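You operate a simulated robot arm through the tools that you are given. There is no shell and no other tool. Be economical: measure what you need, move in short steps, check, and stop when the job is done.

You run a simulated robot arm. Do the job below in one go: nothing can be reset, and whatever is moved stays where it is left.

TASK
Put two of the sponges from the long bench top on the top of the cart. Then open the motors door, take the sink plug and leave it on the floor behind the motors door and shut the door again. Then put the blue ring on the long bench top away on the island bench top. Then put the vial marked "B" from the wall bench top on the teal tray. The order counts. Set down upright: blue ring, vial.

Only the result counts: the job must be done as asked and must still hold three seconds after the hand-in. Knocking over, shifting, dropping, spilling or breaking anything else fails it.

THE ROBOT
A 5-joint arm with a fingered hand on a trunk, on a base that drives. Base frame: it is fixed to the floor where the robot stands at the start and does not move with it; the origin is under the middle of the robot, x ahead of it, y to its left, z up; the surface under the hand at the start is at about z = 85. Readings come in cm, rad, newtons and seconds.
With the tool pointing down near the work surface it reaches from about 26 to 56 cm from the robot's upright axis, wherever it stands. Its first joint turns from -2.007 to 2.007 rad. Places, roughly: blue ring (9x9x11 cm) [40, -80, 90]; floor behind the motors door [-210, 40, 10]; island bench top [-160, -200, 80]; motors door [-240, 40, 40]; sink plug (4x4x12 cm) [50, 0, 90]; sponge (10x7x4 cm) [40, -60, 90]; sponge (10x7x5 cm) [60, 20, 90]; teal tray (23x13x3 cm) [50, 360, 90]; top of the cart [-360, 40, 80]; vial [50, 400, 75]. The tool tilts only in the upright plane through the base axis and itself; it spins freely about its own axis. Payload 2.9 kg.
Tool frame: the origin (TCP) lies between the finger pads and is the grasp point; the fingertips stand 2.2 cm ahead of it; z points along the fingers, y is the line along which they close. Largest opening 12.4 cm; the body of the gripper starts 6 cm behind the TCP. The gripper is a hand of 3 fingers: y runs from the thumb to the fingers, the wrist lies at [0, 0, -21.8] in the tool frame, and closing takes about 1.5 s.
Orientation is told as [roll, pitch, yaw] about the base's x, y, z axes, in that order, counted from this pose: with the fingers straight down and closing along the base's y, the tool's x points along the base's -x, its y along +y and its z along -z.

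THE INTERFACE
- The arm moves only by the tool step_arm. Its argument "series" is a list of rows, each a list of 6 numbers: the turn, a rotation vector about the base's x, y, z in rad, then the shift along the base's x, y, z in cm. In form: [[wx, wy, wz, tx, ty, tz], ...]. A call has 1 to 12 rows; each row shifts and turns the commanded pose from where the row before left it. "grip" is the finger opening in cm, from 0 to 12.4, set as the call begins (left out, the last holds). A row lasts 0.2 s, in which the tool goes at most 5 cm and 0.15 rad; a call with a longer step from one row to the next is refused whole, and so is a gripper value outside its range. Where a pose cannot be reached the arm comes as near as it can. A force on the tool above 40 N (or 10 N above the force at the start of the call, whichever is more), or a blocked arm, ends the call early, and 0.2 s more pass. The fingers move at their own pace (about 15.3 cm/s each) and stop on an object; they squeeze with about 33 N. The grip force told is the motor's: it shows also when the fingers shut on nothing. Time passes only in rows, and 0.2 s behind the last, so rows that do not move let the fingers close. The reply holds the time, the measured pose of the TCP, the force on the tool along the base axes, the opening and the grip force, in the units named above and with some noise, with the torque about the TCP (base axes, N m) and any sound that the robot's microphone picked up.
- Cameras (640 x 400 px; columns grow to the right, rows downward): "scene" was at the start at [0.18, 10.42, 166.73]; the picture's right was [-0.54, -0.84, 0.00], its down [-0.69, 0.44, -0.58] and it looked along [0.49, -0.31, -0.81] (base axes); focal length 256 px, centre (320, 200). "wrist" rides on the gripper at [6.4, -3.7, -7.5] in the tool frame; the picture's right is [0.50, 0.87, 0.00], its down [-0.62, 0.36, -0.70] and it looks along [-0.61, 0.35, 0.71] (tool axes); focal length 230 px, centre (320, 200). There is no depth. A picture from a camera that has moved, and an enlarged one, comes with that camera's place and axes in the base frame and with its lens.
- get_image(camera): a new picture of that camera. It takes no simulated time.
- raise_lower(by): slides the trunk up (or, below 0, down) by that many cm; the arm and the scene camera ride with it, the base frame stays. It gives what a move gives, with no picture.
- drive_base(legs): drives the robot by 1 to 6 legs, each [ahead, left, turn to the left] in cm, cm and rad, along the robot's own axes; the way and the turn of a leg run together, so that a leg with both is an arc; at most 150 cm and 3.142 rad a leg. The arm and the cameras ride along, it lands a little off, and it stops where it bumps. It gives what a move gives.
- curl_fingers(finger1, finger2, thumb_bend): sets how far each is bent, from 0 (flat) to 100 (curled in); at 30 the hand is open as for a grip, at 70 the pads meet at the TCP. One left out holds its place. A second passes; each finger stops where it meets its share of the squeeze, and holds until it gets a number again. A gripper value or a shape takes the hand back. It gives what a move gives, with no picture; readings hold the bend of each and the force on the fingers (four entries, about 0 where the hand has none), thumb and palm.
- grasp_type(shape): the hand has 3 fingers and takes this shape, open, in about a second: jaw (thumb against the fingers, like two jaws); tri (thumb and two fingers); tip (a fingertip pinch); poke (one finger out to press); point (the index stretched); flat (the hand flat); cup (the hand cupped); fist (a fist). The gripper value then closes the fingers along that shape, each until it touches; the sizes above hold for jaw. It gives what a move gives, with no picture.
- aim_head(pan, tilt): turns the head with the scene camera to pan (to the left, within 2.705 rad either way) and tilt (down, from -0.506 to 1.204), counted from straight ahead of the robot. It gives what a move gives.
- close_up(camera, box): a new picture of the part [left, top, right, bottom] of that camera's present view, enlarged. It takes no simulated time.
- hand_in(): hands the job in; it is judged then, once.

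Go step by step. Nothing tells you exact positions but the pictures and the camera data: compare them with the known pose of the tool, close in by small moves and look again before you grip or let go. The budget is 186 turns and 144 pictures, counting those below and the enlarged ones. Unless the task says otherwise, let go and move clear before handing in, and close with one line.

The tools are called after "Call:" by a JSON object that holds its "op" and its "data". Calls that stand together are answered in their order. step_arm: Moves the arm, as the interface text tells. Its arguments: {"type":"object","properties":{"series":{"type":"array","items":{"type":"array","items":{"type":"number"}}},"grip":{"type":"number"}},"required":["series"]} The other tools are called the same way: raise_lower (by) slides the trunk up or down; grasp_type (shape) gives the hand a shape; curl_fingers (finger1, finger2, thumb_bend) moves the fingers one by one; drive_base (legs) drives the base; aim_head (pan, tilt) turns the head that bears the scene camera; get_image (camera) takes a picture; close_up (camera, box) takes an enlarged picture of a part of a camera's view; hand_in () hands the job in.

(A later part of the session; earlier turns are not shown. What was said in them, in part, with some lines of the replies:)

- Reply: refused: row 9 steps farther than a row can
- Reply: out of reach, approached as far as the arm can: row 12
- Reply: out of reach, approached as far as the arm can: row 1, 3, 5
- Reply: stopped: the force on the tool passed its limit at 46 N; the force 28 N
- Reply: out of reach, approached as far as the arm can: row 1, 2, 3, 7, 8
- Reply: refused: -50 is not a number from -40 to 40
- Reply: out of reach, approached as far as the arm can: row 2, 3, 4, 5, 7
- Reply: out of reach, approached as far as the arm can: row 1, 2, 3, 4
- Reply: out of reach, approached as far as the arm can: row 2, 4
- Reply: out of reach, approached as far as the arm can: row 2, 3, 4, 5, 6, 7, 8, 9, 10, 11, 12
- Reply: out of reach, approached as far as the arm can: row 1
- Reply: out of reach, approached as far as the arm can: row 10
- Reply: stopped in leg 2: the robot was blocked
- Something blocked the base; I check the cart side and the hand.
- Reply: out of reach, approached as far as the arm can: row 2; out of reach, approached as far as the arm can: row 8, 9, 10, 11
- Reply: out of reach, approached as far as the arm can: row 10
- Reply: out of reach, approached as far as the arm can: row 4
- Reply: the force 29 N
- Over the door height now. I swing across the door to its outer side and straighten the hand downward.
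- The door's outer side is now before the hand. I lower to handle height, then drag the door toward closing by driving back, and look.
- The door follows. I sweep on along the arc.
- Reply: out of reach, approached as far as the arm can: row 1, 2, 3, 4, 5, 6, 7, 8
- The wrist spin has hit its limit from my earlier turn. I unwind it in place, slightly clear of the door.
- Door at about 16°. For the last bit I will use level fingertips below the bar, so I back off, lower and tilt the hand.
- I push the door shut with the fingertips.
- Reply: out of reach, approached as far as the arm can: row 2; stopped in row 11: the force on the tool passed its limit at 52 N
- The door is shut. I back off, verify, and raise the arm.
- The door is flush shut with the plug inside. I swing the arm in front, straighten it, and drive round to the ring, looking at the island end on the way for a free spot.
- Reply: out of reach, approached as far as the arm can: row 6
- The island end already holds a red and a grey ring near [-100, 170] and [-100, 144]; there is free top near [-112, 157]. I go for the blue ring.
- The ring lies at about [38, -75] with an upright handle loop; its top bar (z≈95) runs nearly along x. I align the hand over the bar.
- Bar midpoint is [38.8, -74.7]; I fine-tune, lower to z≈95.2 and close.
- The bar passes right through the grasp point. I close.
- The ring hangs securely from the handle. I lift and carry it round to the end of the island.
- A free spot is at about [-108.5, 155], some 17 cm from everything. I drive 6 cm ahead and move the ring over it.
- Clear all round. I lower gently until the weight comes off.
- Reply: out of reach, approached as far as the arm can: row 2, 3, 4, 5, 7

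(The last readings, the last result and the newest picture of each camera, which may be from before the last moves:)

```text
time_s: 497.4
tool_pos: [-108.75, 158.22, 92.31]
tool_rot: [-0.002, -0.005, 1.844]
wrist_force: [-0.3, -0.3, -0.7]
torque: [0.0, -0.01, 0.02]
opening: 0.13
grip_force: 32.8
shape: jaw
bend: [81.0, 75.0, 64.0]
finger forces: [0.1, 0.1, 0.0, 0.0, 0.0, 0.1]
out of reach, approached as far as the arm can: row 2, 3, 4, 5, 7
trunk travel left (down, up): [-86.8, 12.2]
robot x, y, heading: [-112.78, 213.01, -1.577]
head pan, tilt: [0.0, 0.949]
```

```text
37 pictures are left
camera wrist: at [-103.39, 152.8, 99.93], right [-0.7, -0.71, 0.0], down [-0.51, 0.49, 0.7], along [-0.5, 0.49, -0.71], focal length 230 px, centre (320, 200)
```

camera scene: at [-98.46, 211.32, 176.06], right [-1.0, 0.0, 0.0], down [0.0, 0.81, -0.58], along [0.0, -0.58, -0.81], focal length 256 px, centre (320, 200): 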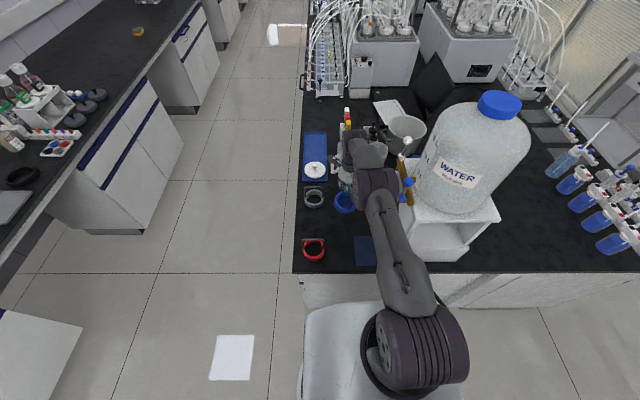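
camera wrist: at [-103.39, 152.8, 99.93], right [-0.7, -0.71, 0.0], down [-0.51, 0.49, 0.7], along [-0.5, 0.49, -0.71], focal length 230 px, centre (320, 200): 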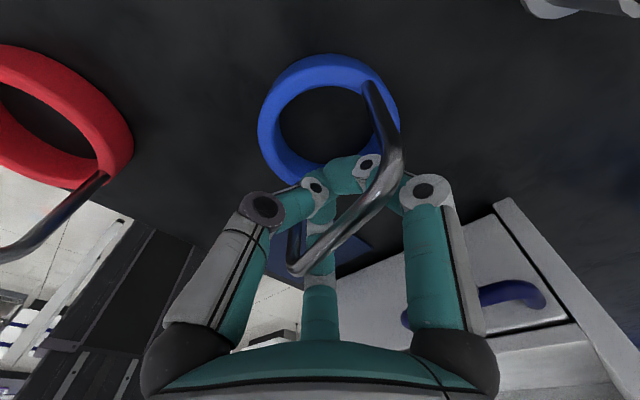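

The ring stands on the island top, weight off. I open the fingers and rise.

Call:
{"op": "step_arm", "data": {"series": [[0, 0, 0, 0, 0, 0], [0, 0, 0, 0, 0, 0], [0, 0, 0, 0, 0, 0], [0, 0, 0, 0, 0, 0], [0, 0, 0, 0, 0, 0], [0, 0, 0, 0, 0, 0]], "grip": 9}}

Call:
{"op": "get_image", "data": {"camera": "wrist"}}

```text
time_s: 498.9
tool_pos: [-108.77, 158.03, 92.4]
tool_rot: [-0.003, -0.005, 1.844]
wrist_force: [-0.4, 0.9, 0.4]
torque: [0.01, -0.02, 0.0]
opening: 8.99
grip_force: 0.0
shape: jaw
bend: [28.0, 28.0, 59.0]
finger forces: [0.1, 0.0, 0.0, 0.1, 0.0, 0.0]
trunk travel left (down, up): [-86.8, 12.2]
robot x, y, heading: [-112.94, 213.4, -1.58]
head pan, tilt: [0.0, 0.949]
```

```text
36 pictures are left
camera wrist: at [-103.39, 152.8, 99.94], right [-0.7, -0.71, 0.0], down [-0.51, 0.49, 0.7], along [-0.5, 0.49, -0.71], focal length 230 px, centre (320, 200)
```

wrist: 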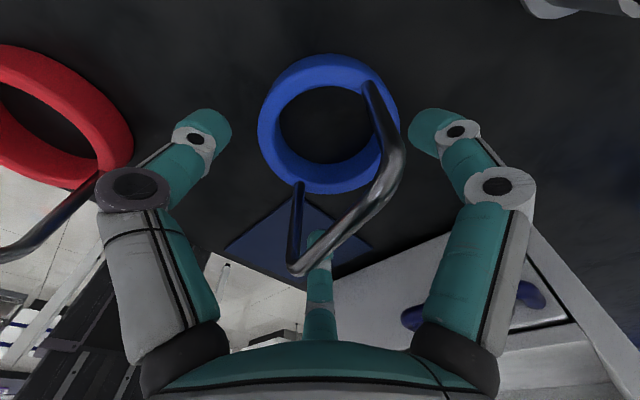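

Call:
{"op": "step_arm", "data": {"series": [[0, 0, 0, 0, 0, 1], [0, 0, 0, 0, 0, 2], [0, 0, 0, 0, 0, 3], [0, 0, 0, 0, 0, 4], [0, 0, 0, 0, 0, 4], [0, 0, 0, 0, 0, 4], [0, 0, 0, 0, 1, 4]]}}

Call:
{"op": "get_image", "data": {"camera": "wrist"}}

```text
time_s: 500.4
tool_pos: [-108.64, 159.28, 114.38]
tool_rot: [-0.001, -0.005, 1.843]
wrist_force: [-0.5, -0.4, -0.2]
torque: [0.0, -0.02, -0.01]
opening: 8.96
grip_force: 0.2
shape: jaw
bend: [28.0, 28.0, 59.0]
finger forces: [0.0, 0.0, 0.0, 0.0, 0.0, 0.0]
trunk travel left (down, up): [-86.8, 12.2]
robot x, y, heading: [-112.97, 212.42, -1.575]
head pan, tilt: [0.0, 0.949]
```

```text
35 pictures are left
camera wrist: at [-103.36, 153.97, 122.01], right [-0.7, -0.71, 0.0], down [-0.51, 0.49, 0.7], along [-0.5, 0.49, -0.71], focal length 230 px, centre (320, 200)
```

wrist: 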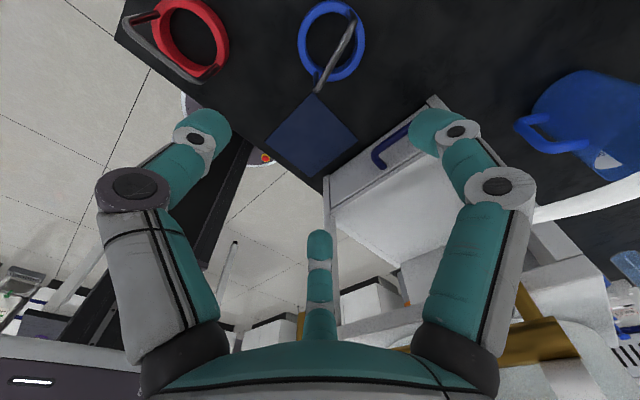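

The blue ring stands upright on the island. Last: the vial. I drive toward the wall bench near [0, 360].

Call:
{"op": "step_arm", "data": {"series": [[0, 0, 0, 0, 4, 0], [0, 0, 0, 0, 4, 0], [0, 0, 0, 0, 4, 0]], "grip": 12.4}}

Call:
{"op": "drive_base", "data": {"legs": [[-25, 0, 0], [0, 0, 1.576], [75, 0, 0], [0, 125, 0]]}}

Call:
{"op": "aim_head", "data": {"pan": 0.0, "tilt": 0.7}}

Call:
{"op": "get_image", "data": {"camera": "scene"}}

```text
time_s: 501.2
tool_pos: [-108.7, 171.26, 114.48]
tool_rot: [0.0, -0.004, 1.843]
wrist_force: [-1.2, 0.2, -0.4]
torque: [-0.02, 0.01, 0.0]
opening: 12.38
grip_force: 0.1
shape: jaw
bend: [30.0, 30.0, 30.0]
finger forces: [0.1, 0.0, 0.0, 0.0, 0.0, 0.0]
trunk travel left (down, up): [-86.8, 12.2]
robot x, y, heading: [-112.52, 212.63, -1.575]
head pan, tilt: [0.0, 0.949]
```

```text
time_s: 516.5
tool_pos: [6.95, 366.15, 114.37]
tool_rot: [-0.001, -0.007, -2.892]
wrist_force: [0.1, 1.0, -0.4]
torque: [0.02, 0.03, 0.0]
opening: 12.37
grip_force: 0.0
shape: jaw
bend: [30.0, 30.0, 30.0]
finger forces: [0.0, 0.0, 0.0, 0.0, 0.0, 0.0]
trunk travel left (down, up): [-86.8, 12.2]
robot x, y, heading: [-34.75, 362.67, -0.029]
head pan, tilt: [0.0, 0.949]
```

```text
time_s: 517.3
tool_pos: [7.13, 366.0, 114.4]
tool_rot: [-0.001, -0.004, -2.891]
wrist_force: [1.2, -0.4, -0.2]
torque: [0.02, -0.02, -0.02]
opening: 12.39
grip_force: 0.1
shape: jaw
bend: [30.0, 30.0, 30.0]
finger forces: [0.1, 0.0, 0.0, 0.0, 0.0, 0.1]
trunk travel left (down, up): [-86.8, 12.2]
robot x, y, heading: [-34.58, 362.69, -0.025]
head pan, tilt: [0.0, 0.7]
```

```text
34 pictures are left
camera scene: at [-31.7, 377.11, 178.03], right [-0.03, -1.0, 0.0], down [-0.64, 0.02, -0.76], along [0.76, -0.02, -0.64], focal length 256 px, centre (320, 200)
```

scene: 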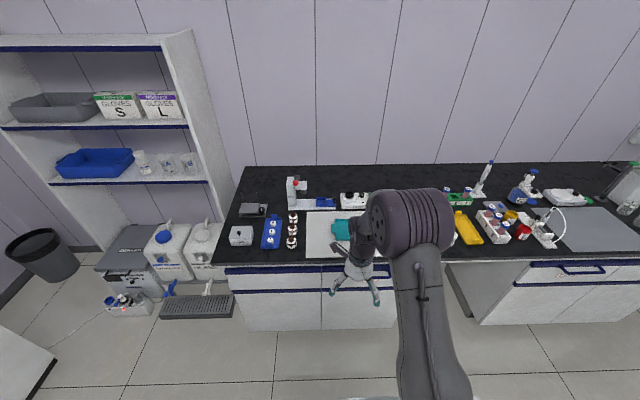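

I see a blue rack with vials left of the teal tray. I zoom in.

Call:
{"op": "close_up", "data": {"camera": "scene", "box": [220, 165, 380, 265]}}

Call:
{"op": "get_image", "data": {"camera": "wrist"}}

```text
4.00 times, centred on (300, 215) of scene
camera zoom: at [-31.7, 377.11, 178.03], right [-0.03, -1.0, 0.0], down [-0.64, 0.02, -0.76], along [0.76, -0.02, -0.64], focal length 1024 px, centre (400, 140)
```

zoom: 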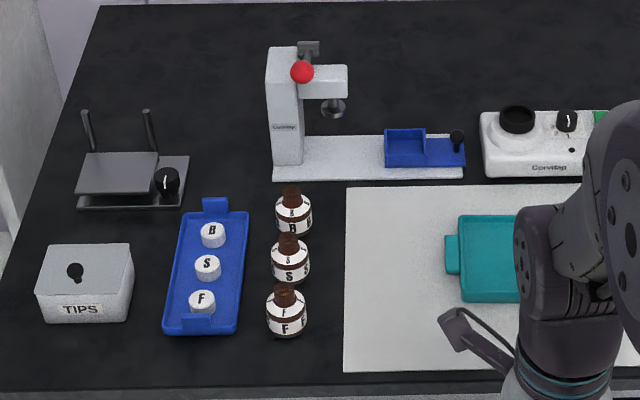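

```text
32 pictures are left
camera wrist: at [12.47, 371.17, 121.99], right [0.7, -0.72, 0.0], down [-0.51, -0.5, 0.7], along [-0.51, -0.49, -0.71], focal length 230 px, centre (320, 200)
```

wrist: 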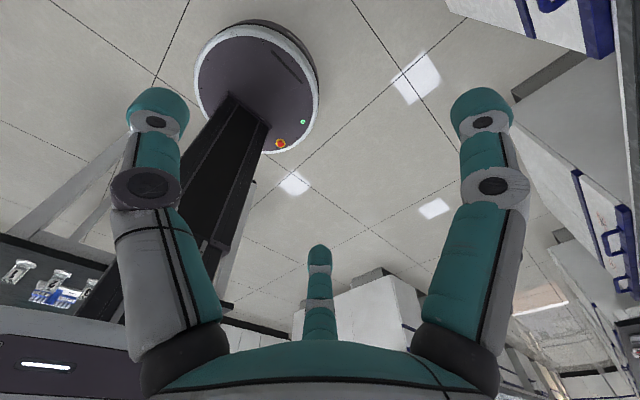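

Two candidates are marked B: a brown vial and a white-topped item in a blue tray. I need a closer look, so I move nearer and view them more obliquely.

Call:
{"op": "drive_base", "data": {"legs": [[30, 20, 0.025]]}}

Call:
{"op": "aim_head", "data": {"pan": 0.25, "tilt": 0.9}}

Call:
{"op": "get_image", "data": {"camera": "scene"}}

```text
time_s: 519.6
tool_pos: [37.26, 386.46, 114.36]
tool_rot: [-0.002, -0.006, -2.869]
wrist_force: [-0.1, -0.9, -0.1]
torque: [0.02, -0.03, -0.01]
opening: 12.43
grip_force: 0.1
shape: jaw
bend: [30.0, 30.0, 30.0]
finger forces: [0.0, 0.1, 0.0, 0.1, 0.0, 0.0]
trunk travel left (down, up): [-86.8, 12.2]
robot x, y, heading: [-4.3, 382.33, -0.002]
head pan, tilt: [0.0, 0.7]
```

```text
time_s: 520.4
tool_pos: [37.33, 386.47, 114.43]
tool_rot: [0.0, -0.006, -2.868]
wrist_force: [0.7, -0.8, -1.0]
torque: [-0.03, 0.01, -0.02]
opening: 12.39
grip_force: 0.2
shape: jaw
bend: [30.0, 30.0, 30.0]
finger forces: [0.0, 0.1, 0.0, 0.1, 0.1, 0.0]
trunk travel left (down, up): [-86.8, 12.2]
robot x, y, heading: [-3.97, 381.98, -0.008]
head pan, tilt: [0.25, 0.901]
```

```text
31 pictures are left
camera scene: at [-2.81, 398.4, 176.43], right [0.24, -0.97, 0.0], down [-0.76, -0.19, -0.62], along [0.6, 0.15, -0.78], focal length 256 px, centre (320, 200)
```

scene: 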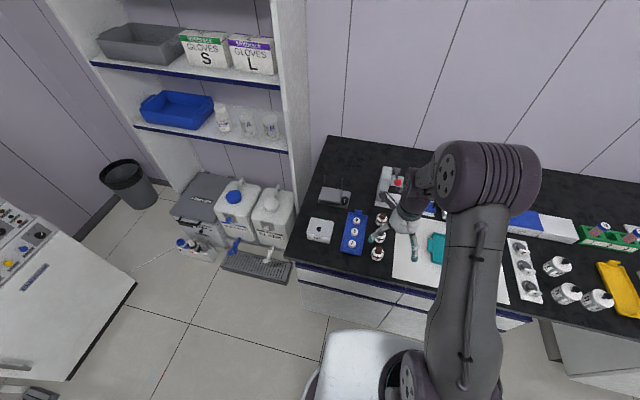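

Call:
{"op": "close_up", "data": {"camera": "scene", "box": [300, 180, 460, 280]}}

Call:
{"op": "get_image", "data": {"camera": "wrist"}}

```text
4.00 times, centred on (380, 230) of scene
camera zoom: at [-2.81, 398.4, 176.43], right [0.24, -0.97, 0.0], down [-0.76, -0.19, -0.62], along [0.6, 0.15, -0.78], focal length 1024 px, centre (80, 80)
```

zoom: 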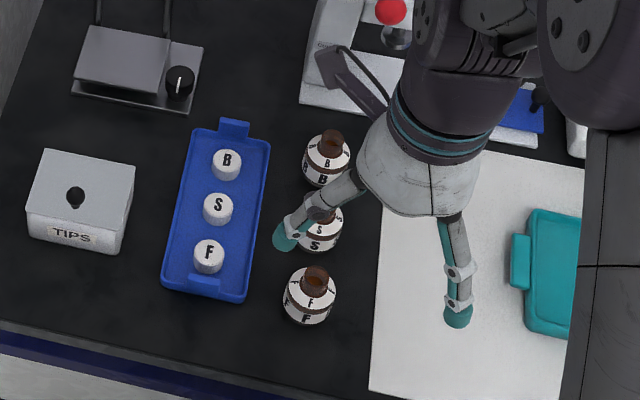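

```text
29 pictures are left
camera wrist: at [42.63, 391.62, 121.98], right [0.71, -0.7, 0.0], down [-0.49, -0.51, 0.7], along [-0.49, -0.5, -0.71], focal length 230 px, centre (320, 200)
```

wrist: 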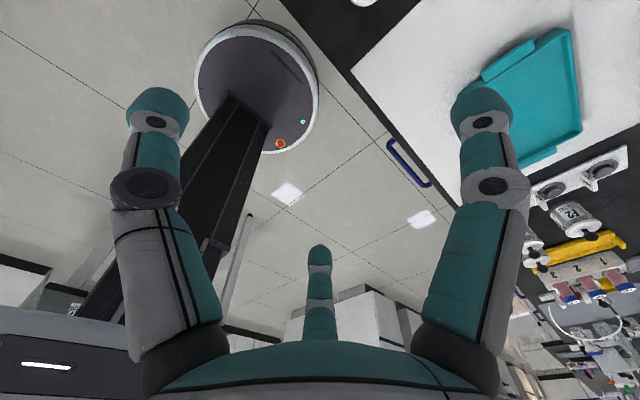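

The brown open bottles are the vials (the white pieces are their caps). Vial B is the farthest, at about [61, 388], top z≈92, with vial S 9 cm in front and an instrument just behind. I drive closer and turn the hand so the thumb faces -y.

Call:
{"op": "drive_base", "data": {"legs": [[8, 4, 0]]}}

Call:
{"op": "step_arm", "data": {"series": [[0, 0, 0.1434, 0.5, 0, 0], [0, 0, 0.1434, 0.5, 0, 0], [0, 0, 0.1434, 0.5, 0, 0], [0, 0, 0.1434, 0.5, 0, 0], [0, 0, 0.1434, 0.5, 0, 0], [0, 0, 0.1434, 0.5, 0, 0], [0, 0, 0.1434, 0.5, 0, 0], [0, 0, 0.1434, 0.5, 0, 0], [0, 0, 0.1434, 0.5, 0, 0], [0, 0, 0.1434, 0.5, 0, 0]]}}

Call:
{"op": "step_arm", "data": {"series": [[0, 0, 0.1434, 0, 0, 0], [0, 0, 0.1434, 0, 0, 0], [0, 0, 0.1434, 0, 0, 0], [0, 0, 0.1434, 0, 0, 0], [0, 0, 0.1434, 0, 0, 0], [0, 0, 0.1434, 0, 0, 0], [0, 0, 0.1434, 0, 0, 0], [0, 0, 0.1434, 0, 0, 0], [0, 0, 0.1434, 0, 0, 0], [0, 0, 0.1434, 0, 0, 0]]}}

Call:
{"op": "get_image", "data": {"camera": "wrist"}}

```text
time_s: 521.5
tool_pos: [45.42, 390.4, 114.56]
tool_rot: [0.0, -0.004, -2.868]
wrist_force: [0.6, -0.3, -0.7]
torque: [0.02, -0.02, 0.02]
opening: 12.39
grip_force: 0.0
shape: jaw
bend: [30.0, 30.0, 30.0]
finger forces: [0.1, 0.1, 0.0, 0.0, 0.0, 0.0]
trunk travel left (down, up): [-86.8, 12.2]
robot x, y, heading: [3.99, 386.38, 0.003]
head pan, tilt: [0.25, 0.901]
```

```text
time_s: 523.7
tool_pos: [50.29, 390.46, 114.44]
tool_rot: [-0.004, 0.002, -1.432]
wrist_force: [0.0, 0.0, -0.4]
torque: [0.04, 0.03, -0.02]
opening: 12.39
grip_force: 0.0
shape: jaw
bend: [30.0, 30.0, 30.0]
finger forces: [0.0, 0.0, 0.0, 0.1, 0.1, 0.1]
trunk travel left (down, up): [-86.8, 12.2]
robot x, y, heading: [3.85, 386.42, -0.001]
head pan, tilt: [0.25, 0.901]
```

```text
time_s: 525.9
tool_pos: [50.31, 390.52, 114.46]
tool_rot: [0.001, -0.006, 0.004]
wrist_force: [0.0, 0.2, -0.5]
torque: [0.0, -0.01, -0.02]
opening: 12.4
grip_force: 0.1
shape: jaw
bend: [30.0, 30.0, 30.0]
finger forces: [0.0, 0.1, 0.1, 0.1, 0.0, 0.0]
trunk travel left (down, up): [-86.8, 12.2]
robot x, y, heading: [3.92, 385.9, -0.003]
head pan, tilt: [0.25, 0.901]
```

```text
28 pictures are left
camera wrist: at [43.97, 386.58, 121.98], right [-0.5, 0.86, 0.0], down [0.61, 0.36, 0.7], along [0.61, 0.35, -0.71], focal length 230 px, centre (320, 200)
```

wrist: 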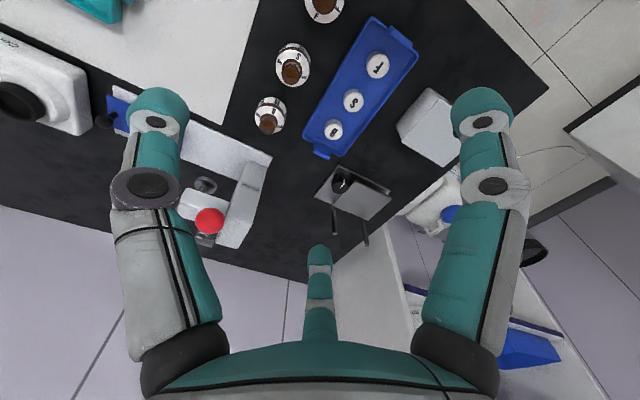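

Vial B is at [60.7, 387.7], S only 7.4 cm in front. I half-curl the fingers and turn so the thumb faces the instrument and the two fingers pass either side clear of S.

Call:
{"op": "curl_fingers", "data": {"finger1": 45, "finger2": 45, "thumb_bend": 45}}

Call:
{"op": "step_arm", "data": {"series": [[0, 0, 0.1427, 0.945, -0.255, 0], [0, 0, 0.1427, 0.945, -0.255, 0], [0, 0, 0.1427, 0.945, -0.255, 0], [0, 0, 0.1427, 0.945, -0.255, 0], [0, 0, 0.1427, 0.945, -0.255, 0], [0, 0, 0.1427, 0.945, -0.255, 0], [0, 0, 0.1427, 0.945, -0.255, 0], [0, 0, 0.1427, 0.945, -0.255, 0], [0, 0, 0.1427, 0.945, -0.255, 0], [0, 0, 0.1427, 0.945, -0.255, 0], [0, 0, 0.1427, 0.945, -0.255, 0], [0, 0, 0, 0, 0, 0]]}}

Call:
{"op": "get_image", "data": {"camera": "wrist"}}

```text
time_s: 526.9
tool_pos: [50.23, 390.53, 114.44]
tool_rot: [0.0, -0.005, 0.002]
wrist_force: [-0.7, -0.4, -0.2]
torque: [-0.03, 0.04, -0.01]
opening: 6.41
grip_force: 0.0
shape: fingers
bend: [45.0, 45.0, 45.0]
finger forces: [0.1, 0.0, 0.0, 0.0, 0.0, 0.0]
trunk travel left (down, up): [-86.8, 12.2]
robot x, y, heading: [3.53, 386.25, -0.008]
head pan, tilt: [0.25, 0.901]
```

```text
time_s: 529.5
tool_pos: [60.28, 389.87, 114.32]
tool_rot: [-0.001, -0.002, 1.513]
wrist_force: [0.0, 0.0, 0.6]
torque: [-0.01, 0.0, 0.0]
opening: 6.4
grip_force: 0.0
shape: fingers
bend: [45.0, 45.0, 45.0]
finger forces: [0.0, 0.1, 0.0, 0.0, 0.1, 0.0]
out of reach, approached as far as the arm can: row 11
trunk travel left (down, up): [-86.8, 12.2]
robot x, y, heading: [4.09, 386.15, -0.003]
head pan, tilt: [0.25, 0.901]
```

```text
27 pictures are left
camera wrist: at [63.66, 383.04, 122.01], right [-0.89, -0.45, 0.0], down [-0.32, 0.64, 0.7], along [-0.31, 0.63, -0.71], focal length 230 px, centre (320, 200)
```

wrist: 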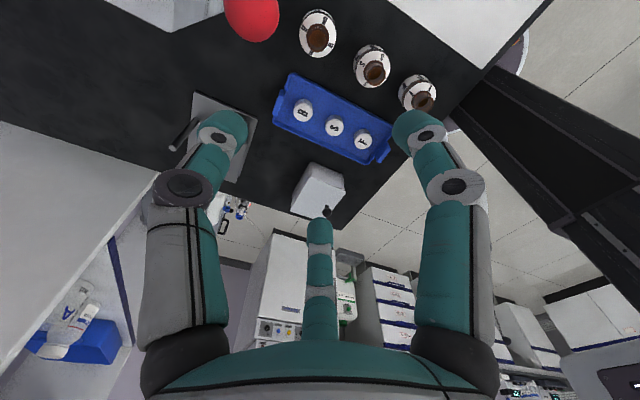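

The instrument's red knob (about [66.4, 386, 106]) is near the wrist's path, so I choose another pose: hand turned back, tilted 12° so the wrist leans toward me, and a higher grip.

Call:
{"op": "step_arm", "data": {"series": [[0, 0, -0.1356, -0.44, -0.18, 0], [0, 0, -0.1356, -0.44, -0.18, 0], [0, 0, -0.1356, -0.44, -0.18, 0], [0, 0, -0.1356, -0.44, -0.18, 0], [0, 0, -0.1356, -0.44, -0.18, 0], [0, 0, -0.1356, -0.44, -0.18, 0], [0, 0, -0.1356, -0.44, -0.18, 0], [0, 0, -0.1356, -0.44, -0.18, 0], [0, 0, -0.1356, -0.44, -0.18, 0], [0, 0, -0.1356, -0.44, -0.18, 0], [0, 0, -0.1356, -0.44, -0.18, 0], [0, 0, -0.1356, -0.44, -0.18, 0]]}}

Call:
{"op": "step_arm", "data": {"series": [[0, 0, -0.136, 0, 0, 0], [0.003, -0.105, 0, 0, 0, 0], [0.003, -0.105, 0, 0, 0, 0], [0, 0, 0, 2.7, 0, -2], [0, 0, 0, 2.5, 0, -3], [0, 0, 0, 0, 0, -3], [0, 0, 0, 0, 0, 0]]}}

Call:
{"op": "get_image", "data": {"camera": "wrist"}}

Call:
{"op": "close_up", "data": {"camera": "scene", "box": [300, 180, 460, 280]}}

```text
time_s: 532.1
tool_pos: [55.01, 387.6, 114.55]
tool_rot: [0.0, 0.001, -0.117]
wrist_force: [0.0, -1.4, 0.5]
torque: [0.0, -0.01, 0.0]
opening: 6.38
grip_force: 0.1
shape: fingers
bend: [45.0, 45.0, 45.0]
finger forces: [0.1, 0.0, 0.0, 0.0, 0.0, 0.0]
trunk travel left (down, up): [-86.8, 12.2]
robot x, y, heading: [3.62, 386.04, -0.009]
head pan, tilt: [0.25, 0.901]
```

```text
time_s: 533.7
tool_pos: [60.16, 387.57, 106.57]
tool_rot: [0.06, -0.201, -0.257]
wrist_force: [0.2, 0.3, 0.6]
torque: [-0.01, 0.0, 0.0]
opening: 6.38
grip_force: 0.0
shape: fingers
bend: [45.0, 45.0, 45.0]
finger forces: [0.1, 0.0, 0.1, 0.1, 0.0, 0.0]
trunk travel left (down, up): [-86.8, 12.2]
robot x, y, heading: [3.62, 385.86, -0.006]
head pan, tilt: [0.25, 0.901]
```

```text
26 pictures are left
camera wrist: at [51.71, 385.46, 112.44], right [-0.26, 0.96, -0.05], down [0.53, 0.19, 0.83], along [0.81, 0.19, -0.56], focal length 230 px, centre (320, 200)
```

wrist: 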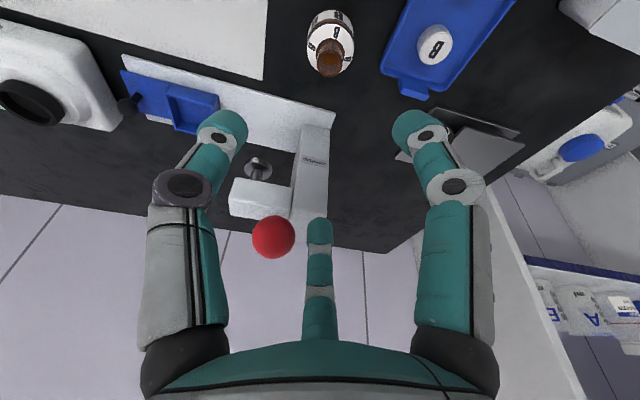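

```text
4.00 times, centred on (380, 230) of scene
camera zoom: at [5.19, 402.35, 176.42], right [0.24, -0.97, 0.0], down [-0.76, -0.19, -0.62], along [0.6, 0.15, -0.78], focal length 1024 px, centre (80, 80)
```

zoom: 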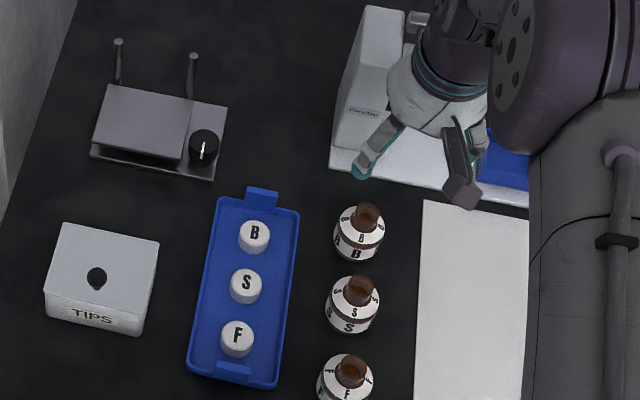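

Vial B sits at [61, 387.6], hand aligned, knob clear. I descend partway and check.

Call:
{"op": "step_arm", "data": {"series": [[0, 0, 0, 0.5, 0, -2], [0, 0, 0, 0, 0, -3], [0, 0, 0, 0, 0, -3], [0, 0, 0, 0, 0, -2], [0, 0, 0, 0, 0, 0]]}}

Call:
{"op": "get_image", "data": {"camera": "wrist"}}

Call:
{"op": "close_up", "data": {"camera": "scene", "box": [330, 160, 450, 260]}}

```text
time_s: 534.9
tool_pos: [60.7, 387.63, 96.38]
tool_rot: [0.058, -0.203, -0.258]
wrist_force: [-0.3, 0.3, 0.2]
torque: [-0.02, -0.01, -0.02]
opening: 6.38
grip_force: 0.0
shape: fingers
bend: [45.0, 45.0, 45.0]
finger forces: [0.0, 0.0, 0.1, 0.1, 0.0, 0.0]
trunk travel left (down, up): [-86.8, 12.2]
robot x, y, heading: [3.7, 386.58, -0.0]
head pan, tilt: [0.25, 0.901]
```

```text
24 pictures are left
camera wrist: at [52.2, 385.49, 102.34], right [-0.26, 0.96, -0.05], down [0.52, 0.19, 0.83], along [0.81, 0.19, -0.56], focal length 230 px, centre (320, 200)
```

wrist: 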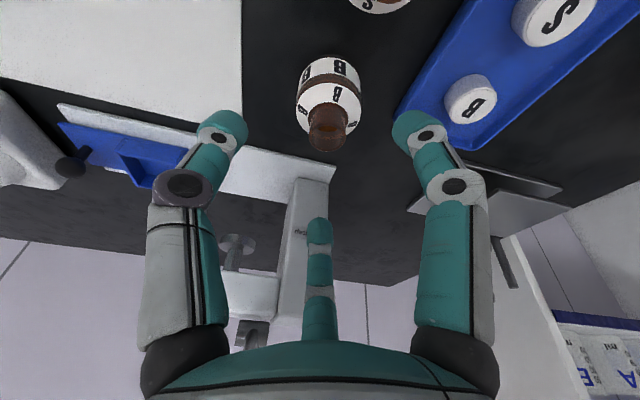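

```text
4.00 times, centred on (390, 210) of scene
camera zoom: at [5.14, 402.35, 176.42], right [0.24, -0.97, 0.0], down [-0.76, -0.19, -0.62], along [0.6, 0.15, -0.78], focal length 1024 px, centre (40, 160)
```

zoom: 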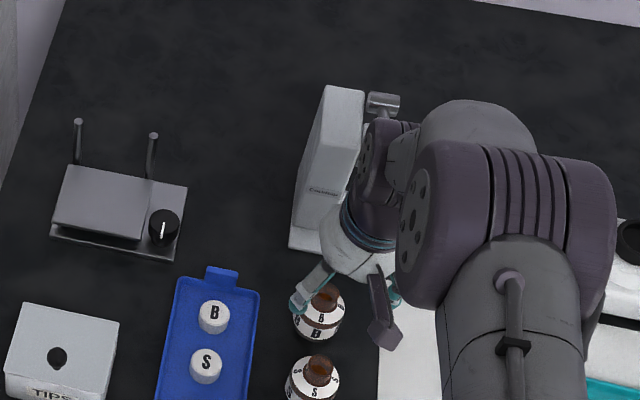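

Aligned. I descend the last 6.5 cm and close the fingers on the vial.

Call:
{"op": "step_arm", "data": {"series": [[0, 0, 0, 0, 0, -2], [0, 0, 0, 0, 0, -2], [0, 0, 0, 0, 0, -1.5], [0, 0, 0, 0, 0, -1.1], [0, 0, 0, 0, 0, 0]]}}

Call:
{"op": "get_image", "data": {"camera": "wrist"}}

```text
time_s: 536.1
tool_pos: [60.7, 387.58, 89.85]
tool_rot: [0.06, -0.203, -0.256]
wrist_force: [0.1, 0.6, 0.4]
torque: [-0.01, -0.01, 0.03]
opening: 6.38
grip_force: 0.1
shape: fingers
bend: [45.0, 45.0, 45.0]
finger forces: [0.0, 0.0, 0.1, 0.0, 0.0, 0.1]
trunk travel left (down, up): [-86.8, 12.2]
robot x, y, heading: [3.71, 386.22, -0.001]
head pan, tilt: [0.25, 0.901]
```

```text
22 pictures are left
camera wrist: at [52.23, 385.46, 95.74], right [-0.26, 0.96, -0.05], down [0.53, 0.19, 0.83], along [0.81, 0.19, -0.56], focal length 230 px, centre (320, 200)
```

wrist: 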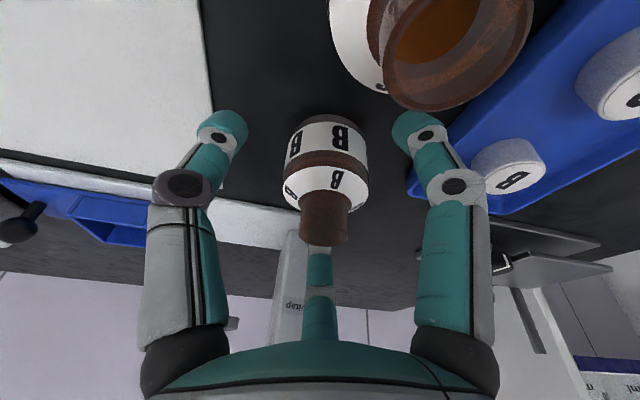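

The vial is deeper than thought: its neck spans z≈90–92. A neck grip keeps the camera clear of vial S, so I rise 2 cm and close.

Call:
{"op": "step_arm", "data": {"series": [[0, 0, 0, 0, 0.1, 1], [0, 0, 0, 0, 0.1, 0.9], [0, 0, 0, 0, 0, 0]]}}

Call:
{"op": "curl_fingers", "data": {"finger1": 72, "finger2": 72, "thumb_bend": 72}}

Call:
{"op": "get_image", "data": {"camera": "wrist"}}

```text
time_s: 536.9
tool_pos: [60.66, 387.88, 91.69]
tool_rot: [0.058, -0.203, -0.257]
wrist_force: [0.8, 0.6, -0.5]
torque: [0.04, 0.04, -0.02]
opening: 6.43
grip_force: 0.0
shape: fingers
bend: [45.0, 45.0, 45.0]
finger forces: [0.1, 0.0, 0.0, 0.0, 0.0, 0.0]
trunk travel left (down, up): [-86.8, 12.2]
robot x, y, heading: [3.76, 386.37, -0.0]
head pan, tilt: [0.25, 0.901]
```

```text
time_s: 537.9
tool_pos: [60.66, 387.78, 91.73]
tool_rot: [0.06, -0.202, -0.256]
wrist_force: [-0.1, 0.2, 5.2]
torque: [-0.03, 0.1, 0.02]
opening: 1.45
grip_force: 13.1
shape: fingers
bend: [61.0, 61.0, 68.0]
finger forces: [8.2, 8.1, 0.0, 0.0, 9.9, 0.0]
trunk travel left (down, up): [-86.8, 12.2]
robot x, y, heading: [3.6, 385.94, -0.005]
head pan, tilt: [0.25, 0.901]
```

```text
21 pictures are left
camera wrist: at [52.17, 385.63, 97.71], right [-0.26, 0.96, -0.05], down [0.52, 0.19, 0.83], along [0.81, 0.19, -0.55], focal length 230 px, centre (320, 200)
```

wrist: 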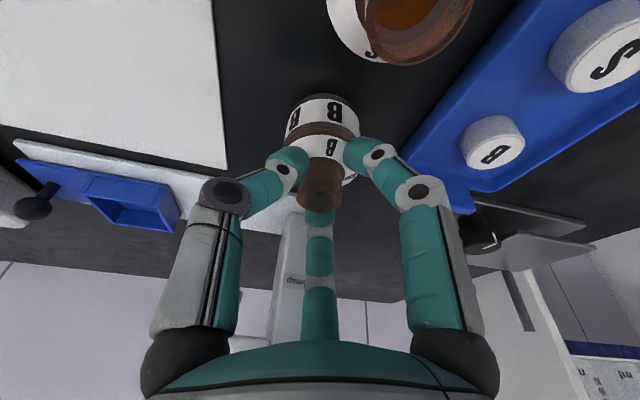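

Gripped by the neck with about 9 N per finger. I lift slowly and check.

Call:
{"op": "step_arm", "data": {"series": [[0, 0, 0, 0, 0, 0.5], [0, 0, 0, 0, 0, 1], [0, 0, 0, 0, 0, 1.5], [0, 0, 0, 0, 0, 2], [0, 0, 0, 0, 0, 0]]}}

Call:
{"op": "get_image", "data": {"camera": "wrist"}}

```text
time_s: 539.1
tool_pos: [60.74, 387.82, 96.81]
tool_rot: [0.06, -0.201, -0.256]
wrist_force: [-0.6, -0.4, -1.3]
torque: [-0.05, 0.02, -0.01]
opening: 0.77
grip_force: 9.2
shape: fingers
bend: [64.0, 61.0, 68.0]
finger forces: [5.3, 7.1, 0.1, 0.0, 6.0, 0.1]
trunk travel left (down, up): [-86.8, 12.2]
robot x, y, heading: [3.69, 386.0, -0.001]
head pan, tilt: [0.25, 0.901]
```

```text
20 pictures are left
camera wrist: at [52.26, 385.66, 102.73], right [-0.26, 0.96, -0.05], down [0.53, 0.19, 0.83], along [0.81, 0.19, -0.56], focal length 230 px, centre (320, 200)
```

wrist: 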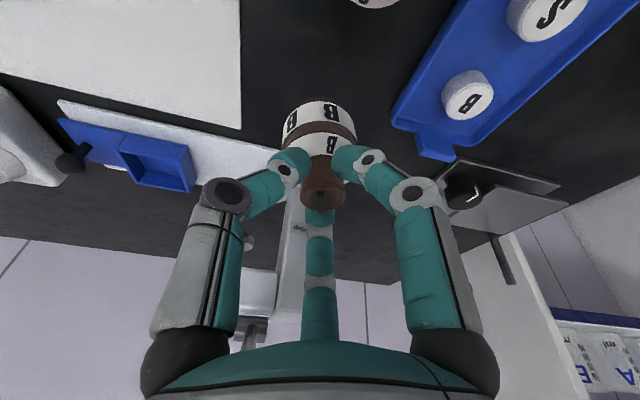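

Held under the lip. I retighten, lift clear of the knob, retract and look at the tray.

Call:
{"op": "curl_fingers", "data": {"finger1": 75, "finger2": 75, "thumb_bend": 75}}

Call:
{"op": "step_arm", "data": {"series": [[0, 0, 0, 0, 0, 3], [0, 0, 0, 0, 0, 3], [0, 0, 0, -1, 0, 3], [0, 0, 0, -2, 0, 3], [0, 0, 0, -2, -2, 1], [0, 0, 0, -2, -3, 0], [0, 0, 0, 0, -3, 0], [0, 0, 0, 0, -3, 0], [0, 0, 0, 0, 0, 0]]}}

Call:
{"op": "get_image", "data": {"camera": "wrist"}}

Call:
{"op": "get_image", "data": {"camera": "scene"}}

```text
time_s: 540.1
tool_pos: [60.67, 387.78, 96.79]
tool_rot: [0.061, -0.2, -0.256]
wrist_force: [-0.3, 0.9, -0.5]
torque: [0.0, 0.0, 0.0]
opening: 0.64
grip_force: 14.1
shape: fingers
bend: [63.0, 60.0, 68.0]
finger forces: [8.5, 10.1, 0.0, 0.1, 10.1, 0.1]
trunk travel left (down, up): [-86.8, 12.2]
robot x, y, heading: [3.77, 386.21, 0.0]
head pan, tilt: [0.25, 0.901]
```

```text
time_s: 542.1
tool_pos: [53.92, 378.73, 109.8]
tool_rot: [0.016, -0.207, -0.256]
wrist_force: [0.1, 0.1, -0.8]
torque: [0.01, 0.03, -0.02]
opening: 0.66
grip_force: 14.5
shape: fingers
bend: [63.0, 60.0, 68.0]
finger forces: [8.5, 10.1, 0.0, 0.1, 8.8, 0.1]
out of reach, approached as far as the arm can: row 6, 7, 8
trunk travel left (down, up): [-86.8, 12.2]
robot x, y, heading: [3.84, 386.22, -0.006]
head pan, tilt: [0.25, 0.901]
```

```text
19 pictures are left
camera wrist: at [45.4, 376.83, 115.88], right [-0.26, 0.96, -0.09], down [0.53, 0.22, 0.82], along [0.81, 0.16, -0.57], focal length 230 px, centre (320, 200)
```

wrist: 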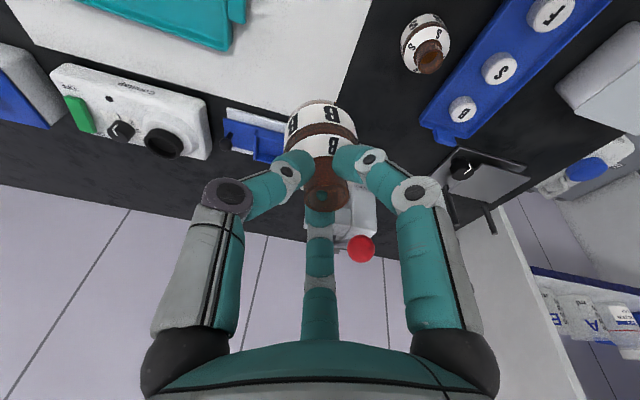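

```text
18 pictures are left
camera scene: at [5.16, 402.41, 176.42], right [0.24, -0.97, 0.0], down [-0.76, -0.19, -0.62], along [0.6, 0.15, -0.78], focal length 256 px, centre (320, 200)
```

scene: 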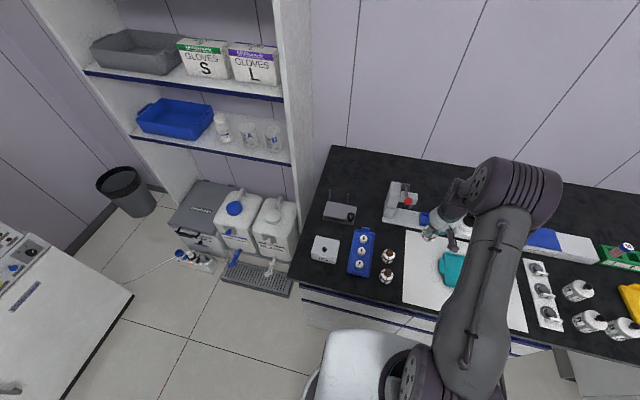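

I strafe the base 17 cm right to bring the vial over the tray.

Call:
{"op": "drive_base", "data": {"legs": [[0, -17, 0]]}}

Call:
{"op": "aim_head", "data": {"pan": 0.2, "tilt": 1.0}}

Call:
{"op": "get_image", "data": {"camera": "scene"}}

Call:
{"op": "get_image", "data": {"camera": "wrist"}}

```text
time_s: 543.5
tool_pos: [53.8, 361.91, 109.88]
tool_rot: [0.016, -0.206, -0.253]
wrist_force: [0.5, 0.4, -0.5]
torque: [-0.01, 0.01, -0.01]
opening: 0.63
grip_force: 13.3
shape: fingers
bend: [63.0, 60.0, 68.0]
finger forces: [8.5, 10.1, 0.0, 0.0, 9.1, 0.0]
trunk travel left (down, up): [-86.8, 12.2]
robot x, y, heading: [3.77, 369.18, -0.007]
head pan, tilt: [0.25, 0.901]
```

```text
time_s: 544.2
tool_pos: [53.79, 361.82, 109.78]
tool_rot: [0.02, -0.205, -0.257]
wrist_force: [0.1, -0.7, -0.2]
torque: [-0.01, -0.01, 0.01]
opening: 0.64
grip_force: 14.3
shape: fingers
bend: [63.0, 60.0, 68.0]
finger forces: [8.6, 10.1, 0.0, 0.0, 9.0, 0.1]
trunk travel left (down, up): [-86.8, 12.2]
robot x, y, heading: [3.74, 369.26, -0.004]
head pan, tilt: [0.201, 1.0]
```

```text
17 pictures are left
camera scene: at [4.61, 384.89, 175.71], right [0.2, -0.98, 0.0], down [-0.82, -0.17, -0.54], along [0.53, 0.11, -0.84], focal length 256 px, centre (320, 200)
```

scene: 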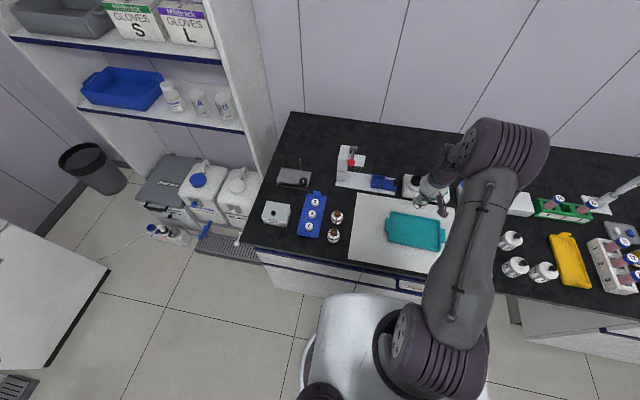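

```text
16 pictures are left
camera wrist: at [45.37, 359.93, 115.87], right [-0.26, 0.96, -0.09], down [0.53, 0.22, 0.82], along [0.81, 0.17, -0.57], focal length 230 px, centre (320, 200)
```

wrist: 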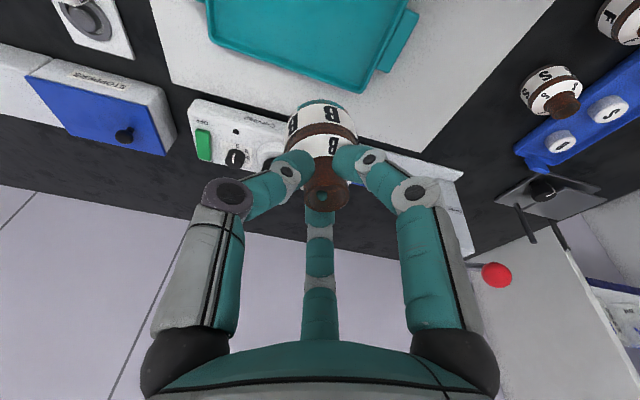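

The tray spans about x 49–63, y 346–368. I centre the vial over it and lower part-way.

Call:
{"op": "step_arm", "data": {"series": [[0, 0, 0, 0.9, -0.9, -1], [0, 0, 0, 0.9, -0.9, -2], [0, 0, 0, 0, 0, -3], [0, 0, 0, 0, 0, -3], [0, 0, 0, 0, 0, -2], [0, 0, 0, 0, 0, -2], [0, 0, 0, 0, 0, 0]]}}

Call:
{"op": "get_image", "data": {"camera": "wrist"}}

Call:
{"op": "close_up", "data": {"camera": "scene", "box": [360, 160, 480, 260]}}

```text
time_s: 545.8
tool_pos: [55.62, 360.0, 96.73]
tool_rot: [0.012, -0.206, -0.256]
wrist_force: [-0.1, 1.3, -0.6]
torque: [0.02, 0.03, -0.02]
opening: 0.65
grip_force: 13.5
shape: fingers
bend: [63.0, 60.0, 68.0]
finger forces: [8.6, 10.1, 0.0, 0.1, 8.4, 0.1]
trunk travel left (down, up): [-86.8, 12.2]
robot x, y, heading: [3.82, 369.25, -0.001]
head pan, tilt: [0.201, 1.0]
```

```text
15 pictures are left
camera wrist: at [47.18, 358.31, 102.89], right [-0.26, 0.96, -0.09], down [0.53, 0.22, 0.82], along [0.81, 0.16, -0.57], focal length 230 px, centre (320, 200)
```

wrist: 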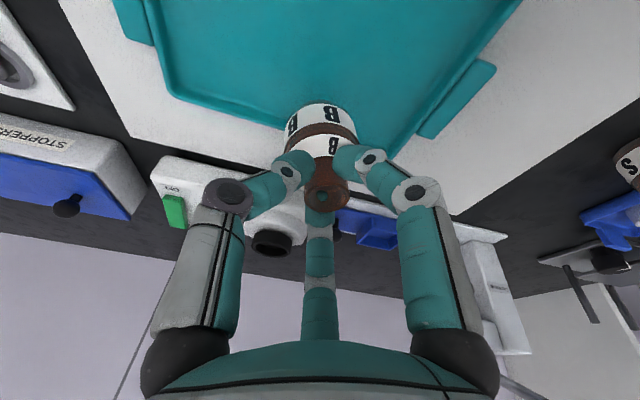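

```text
4.00 times, centred on (420, 210) of scene
camera zoom: at [4.59, 384.99, 175.7], right [0.2, -0.98, 0.0], down [-0.83, -0.17, -0.54], along [0.53, 0.11, -0.84], focal length 1024 px, centre (-80, 160)
```

zoom: 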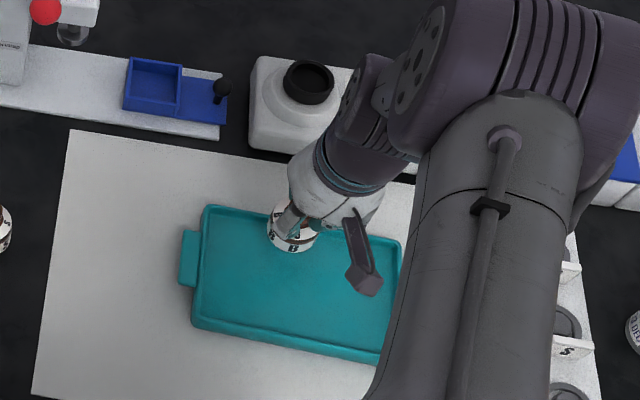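

The vial is over the tray, upright. I shift 1.5 cm inward and lower gently to contact.

Call:
{"op": "step_arm", "data": {"series": [[0, 0, 0, -1.5, 0, 0], [0, 0, 0, 0, 0, -1], [0, 0, 0, 0, 0, -1], [0, 0, 0, 0, 0, -0.8], [0, 0, 0, 0, 0, -0.3], [0, 0, 0, 0, 0, -0.3], [0, 0, 0, 0, 0, 0]]}}

Call:
{"op": "get_image", "data": {"camera": "wrist"}}

```text
time_s: 547.4
tool_pos: [54.19, 360.13, 93.51]
tool_rot: [0.012, -0.205, -0.257]
wrist_force: [0.6, 0.0, -0.3]
torque: [-0.01, 0.03, 0.0]
opening: 0.62
grip_force: 14.0
shape: fingers
bend: [63.0, 60.0, 68.0]
finger forces: [8.8, 10.1, 0.0, 0.0, 8.3, 0.0]
trunk travel left (down, up): [-86.8, 12.2]
robot x, y, heading: [3.66, 369.16, -0.007]
head pan, tilt: [0.201, 1.0]
```

```text
13 pictures are left
camera wrist: at [45.71, 358.28, 99.52], right [-0.26, 0.96, -0.09], down [0.53, 0.22, 0.82], along [0.81, 0.16, -0.57], focal length 230 px, centre (320, 200)
```

wrist: 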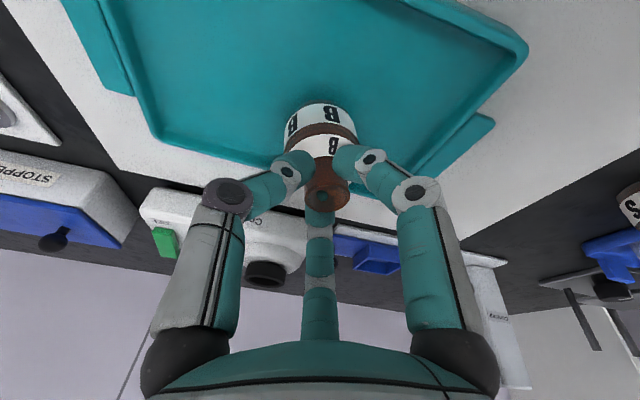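

Call:
{"op": "step_arm", "data": {"series": [[0, 0, 0, 0, 0, -0.3], [0, 0, 0, 0, 0, -0.3], [0, 0, 0, 0, 0, -0.3], [0, 0, 0, 0, 0, 0]]}}

```text
time_s: 548.4
tool_pos: [53.97, 360.05, 92.7]
tool_rot: [0.013, -0.213, -0.256]
wrist_force: [4.4, -2.6, 34.1]
torque: [-0.14, -0.28, -0.01]
opening: 0.02
grip_force: 27.0
shape: fingers
bend: [76.0, 55.0, 72.0]
finger forces: [17.3, 14.3, 0.0, 0.0, 21.3, 0.0]
trunk travel left (down, up): [-86.8, 12.2]
robot x, y, heading: [3.61, 369.44, -0.008]
head pan, tilt: [0.201, 1.0]
```

Firm contact; I ease up a little and look.

Call:
{"op": "step_arm", "data": {"series": [[0, 0, 0, 0, 0, 0.3], [0, 0, 0, 0, 0, 0.2], [0, 0, 0, 0, 0, 0]]}}

Call:
{"op": "get_image", "data": {"camera": "wrist"}}

Call:
{"op": "close_up", "data": {"camera": "scene", "box": [360, 160, 480, 260]}}

```text
time_s: 549.2
tool_pos: [53.9, 360.15, 92.93]
tool_rot: [0.013, -0.204, -0.255]
wrist_force: [-1.3, -0.7, 1.9]
torque: [0.05, -0.02, 0.03]
opening: 0.0
grip_force: 14.6
shape: fingers
bend: [74.0, 55.0, 72.0]
finger forces: [10.8, 12.0, 0.1, 0.1, 6.0, 0.1]
trunk travel left (down, up): [-86.8, 12.2]
robot x, y, heading: [3.65, 369.42, -0.003]
head pan, tilt: [0.201, 1.0]
```

```text
12 pictures are left
camera wrist: at [45.51, 358.32, 99.03], right [-0.26, 0.96, -0.09], down [0.54, 0.22, 0.81], along [0.8, 0.16, -0.57], focal length 230 px, centre (320, 200)
```

wrist: 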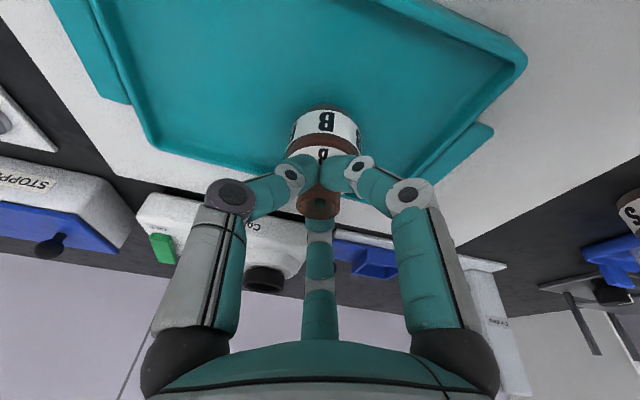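

```text
4.00 times, centred on (420, 210) of scene
camera zoom: at [4.56, 385.01, 175.67], right [0.2, -0.98, 0.0], down [-0.82, -0.17, -0.54], along [0.53, 0.11, -0.84], focal length 1024 px, centre (-80, 160)
```

zoom: 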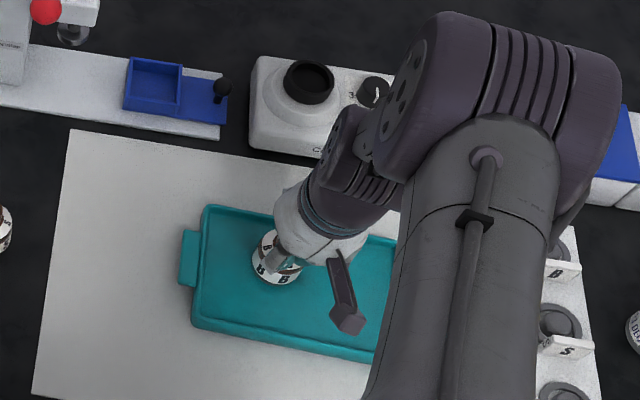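

The vial rests on the tray floor, nearly upright. I release it gently in stages.

Call:
{"op": "curl_fingers", "data": {"finger1": 66, "finger2": 52, "thumb_bend": 64}}

Call:
{"op": "get_image", "data": {"camera": "wrist"}}

```text
time_s: 550.2
tool_pos: [54.04, 360.09, 93.04]
tool_rot: [0.009, -0.207, -0.256]
wrist_force: [-1.4, -0.7, 4.8]
torque: [0.06, 0.01, 0.02]
opening: 0.61
grip_force: 2.6
shape: fingers
bend: [68.0, 52.0, 64.0]
finger forces: [4.6, 0.1, 0.0, 0.1, 0.0, 0.1]
trunk travel left (down, up): [-86.8, 12.2]
robot x, y, heading: [3.19, 369.21, -0.005]
head pan, tilt: [0.201, 1.0]
```

```text
10 pictures are left
camera wrist: at [45.58, 358.29, 99.15], right [-0.26, 0.96, -0.09], down [0.53, 0.22, 0.82], along [0.81, 0.16, -0.57], focal length 230 px, centre (320, 200)
```

wrist: 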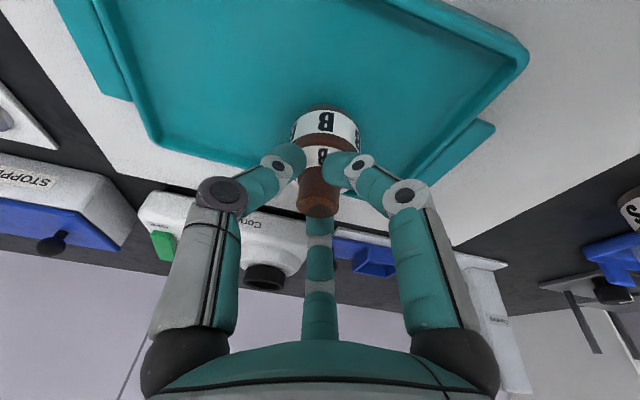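

Call:
{"op": "curl_fingers", "data": {"finger1": 45, "finger2": 45, "thumb_bend": 48}}

Call:
{"op": "get_image", "data": {"camera": "wrist"}}

```text
time_s: 551.2
tool_pos: [53.93, 360.01, 92.93]
tool_rot: [0.01, -0.205, -0.258]
wrist_force: [-0.3, 0.2, 0.9]
torque: [0.03, 0.0, -0.04]
opening: 5.86
grip_force: 0.0
shape: fingers
bend: [45.0, 45.0, 48.0]
finger forces: [0.0, 0.0, 0.1, 0.1, 0.1, 0.0]
trunk travel left (down, up): [-86.8, 12.2]
robot x, y, heading: [3.57, 369.29, -0.002]
head pan, tilt: [0.201, 1.0]
```

```text
9 pictures are left
camera wrist: at [45.64, 358.28, 99.11], right [-0.26, 0.96, -0.09], down [0.53, 0.22, 0.82], along [0.81, 0.16, -0.57], focal length 230 px, centre (320, 200)
```

wrist: 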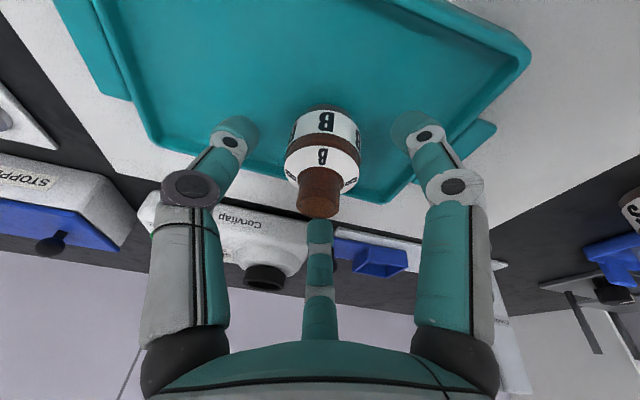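

The vial stands upright, free of the fingers. I rise straight up and verify.

Call:
{"op": "step_arm", "data": {"series": [[0, 0, 0, 0, 0, 1], [0, 0, 0, 0, 0, 2], [0, 0, 0, 0, 0, 3], [0, 0, 0, 0, 0, 3], [0, 0, 0, 0, 0, 4], [0, 0, 0, -1, 0, 4], [0, 0, 0, -3, 0, 2], [0, 0, 0, -3, 0, 0]]}}

Call:
{"op": "drive_base", "data": {"legs": [[-20, 0, 0]]}}

Call:
{"op": "get_image", "data": {"camera": "scene"}}

Call:
{"op": "close_up", "data": {"camera": "scene", "box": [320, 130, 480, 240]}}

```text
time_s: 553.0
tool_pos: [47.08, 360.28, 111.91]
tool_rot: [0.005, -0.206, -0.256]
wrist_force: [0.0, -0.2, 0.1]
torque: [0.0, -0.02, -0.02]
opening: 5.87
grip_force: 0.1
shape: fingers
bend: [45.0, 45.0, 48.0]
finger forces: [0.0, 0.0, 0.0, 0.1, 0.0, 0.0]
out of reach, approached as far as the arm can: row 8
trunk travel left (down, up): [-86.8, 12.2]
robot x, y, heading: [3.35, 368.91, -0.003]
head pan, tilt: [0.201, 1.0]
```

```text
time_s: 554.6
tool_pos: [27.24, 360.47, 111.81]
tool_rot: [0.005, -0.206, -0.257]
wrist_force: [0.5, 0.7, -0.4]
torque: [0.04, -0.01, -0.01]
opening: 5.89
grip_force: 0.2
shape: fingers
bend: [45.0, 45.0, 48.0]
finger forces: [0.1, 0.1, 0.0, 0.0, 0.1, 0.0]
trunk travel left (down, up): [-86.8, 12.2]
robot x, y, heading: [-16.15, 369.32, -0.008]
head pan, tilt: [0.201, 1.0]
```

```text
8 pictures are left
camera scene: at [-15.4, 385.06, 175.7], right [0.2, -0.98, 0.0], down [-0.83, -0.17, -0.54], along [0.53, 0.11, -0.84], focal length 256 px, centre (320, 200)
```

scene: 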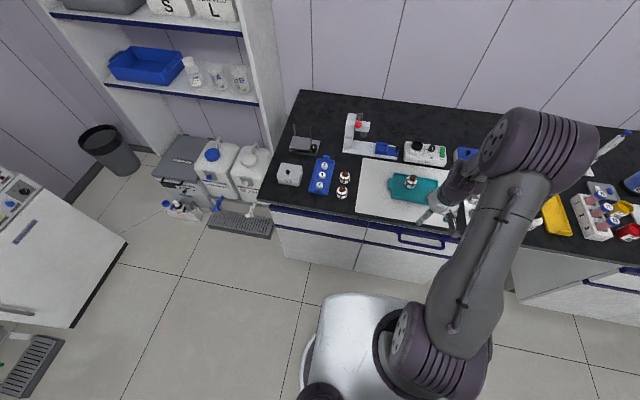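

```text
3.64 times, centred on (400, 185) of scene
camera zoom: at [-15.4, 385.06, 175.7], right [0.2, -0.98, 0.0], down [-0.83, -0.17, -0.54], along [0.53, 0.11, -0.84], focal length 930 px, centre (29, 254)
```

zoom: 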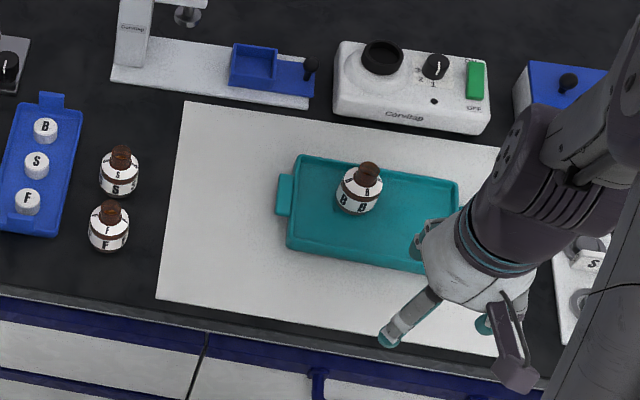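

Vial B stands upright in the teal tray, and vials S and F are where they were. All four parts are done and the hand is clear, so I hand in.

Call:
{"op": "hand_in", "data": {}}

```text
The job is handed in.
```

The job is handed in, with every step done in the order asked: two sponges on the cart, the sink plug on the floor behind the shut motors door, the blue ring upright on the island bench top, and vial B upright on the teal tray.
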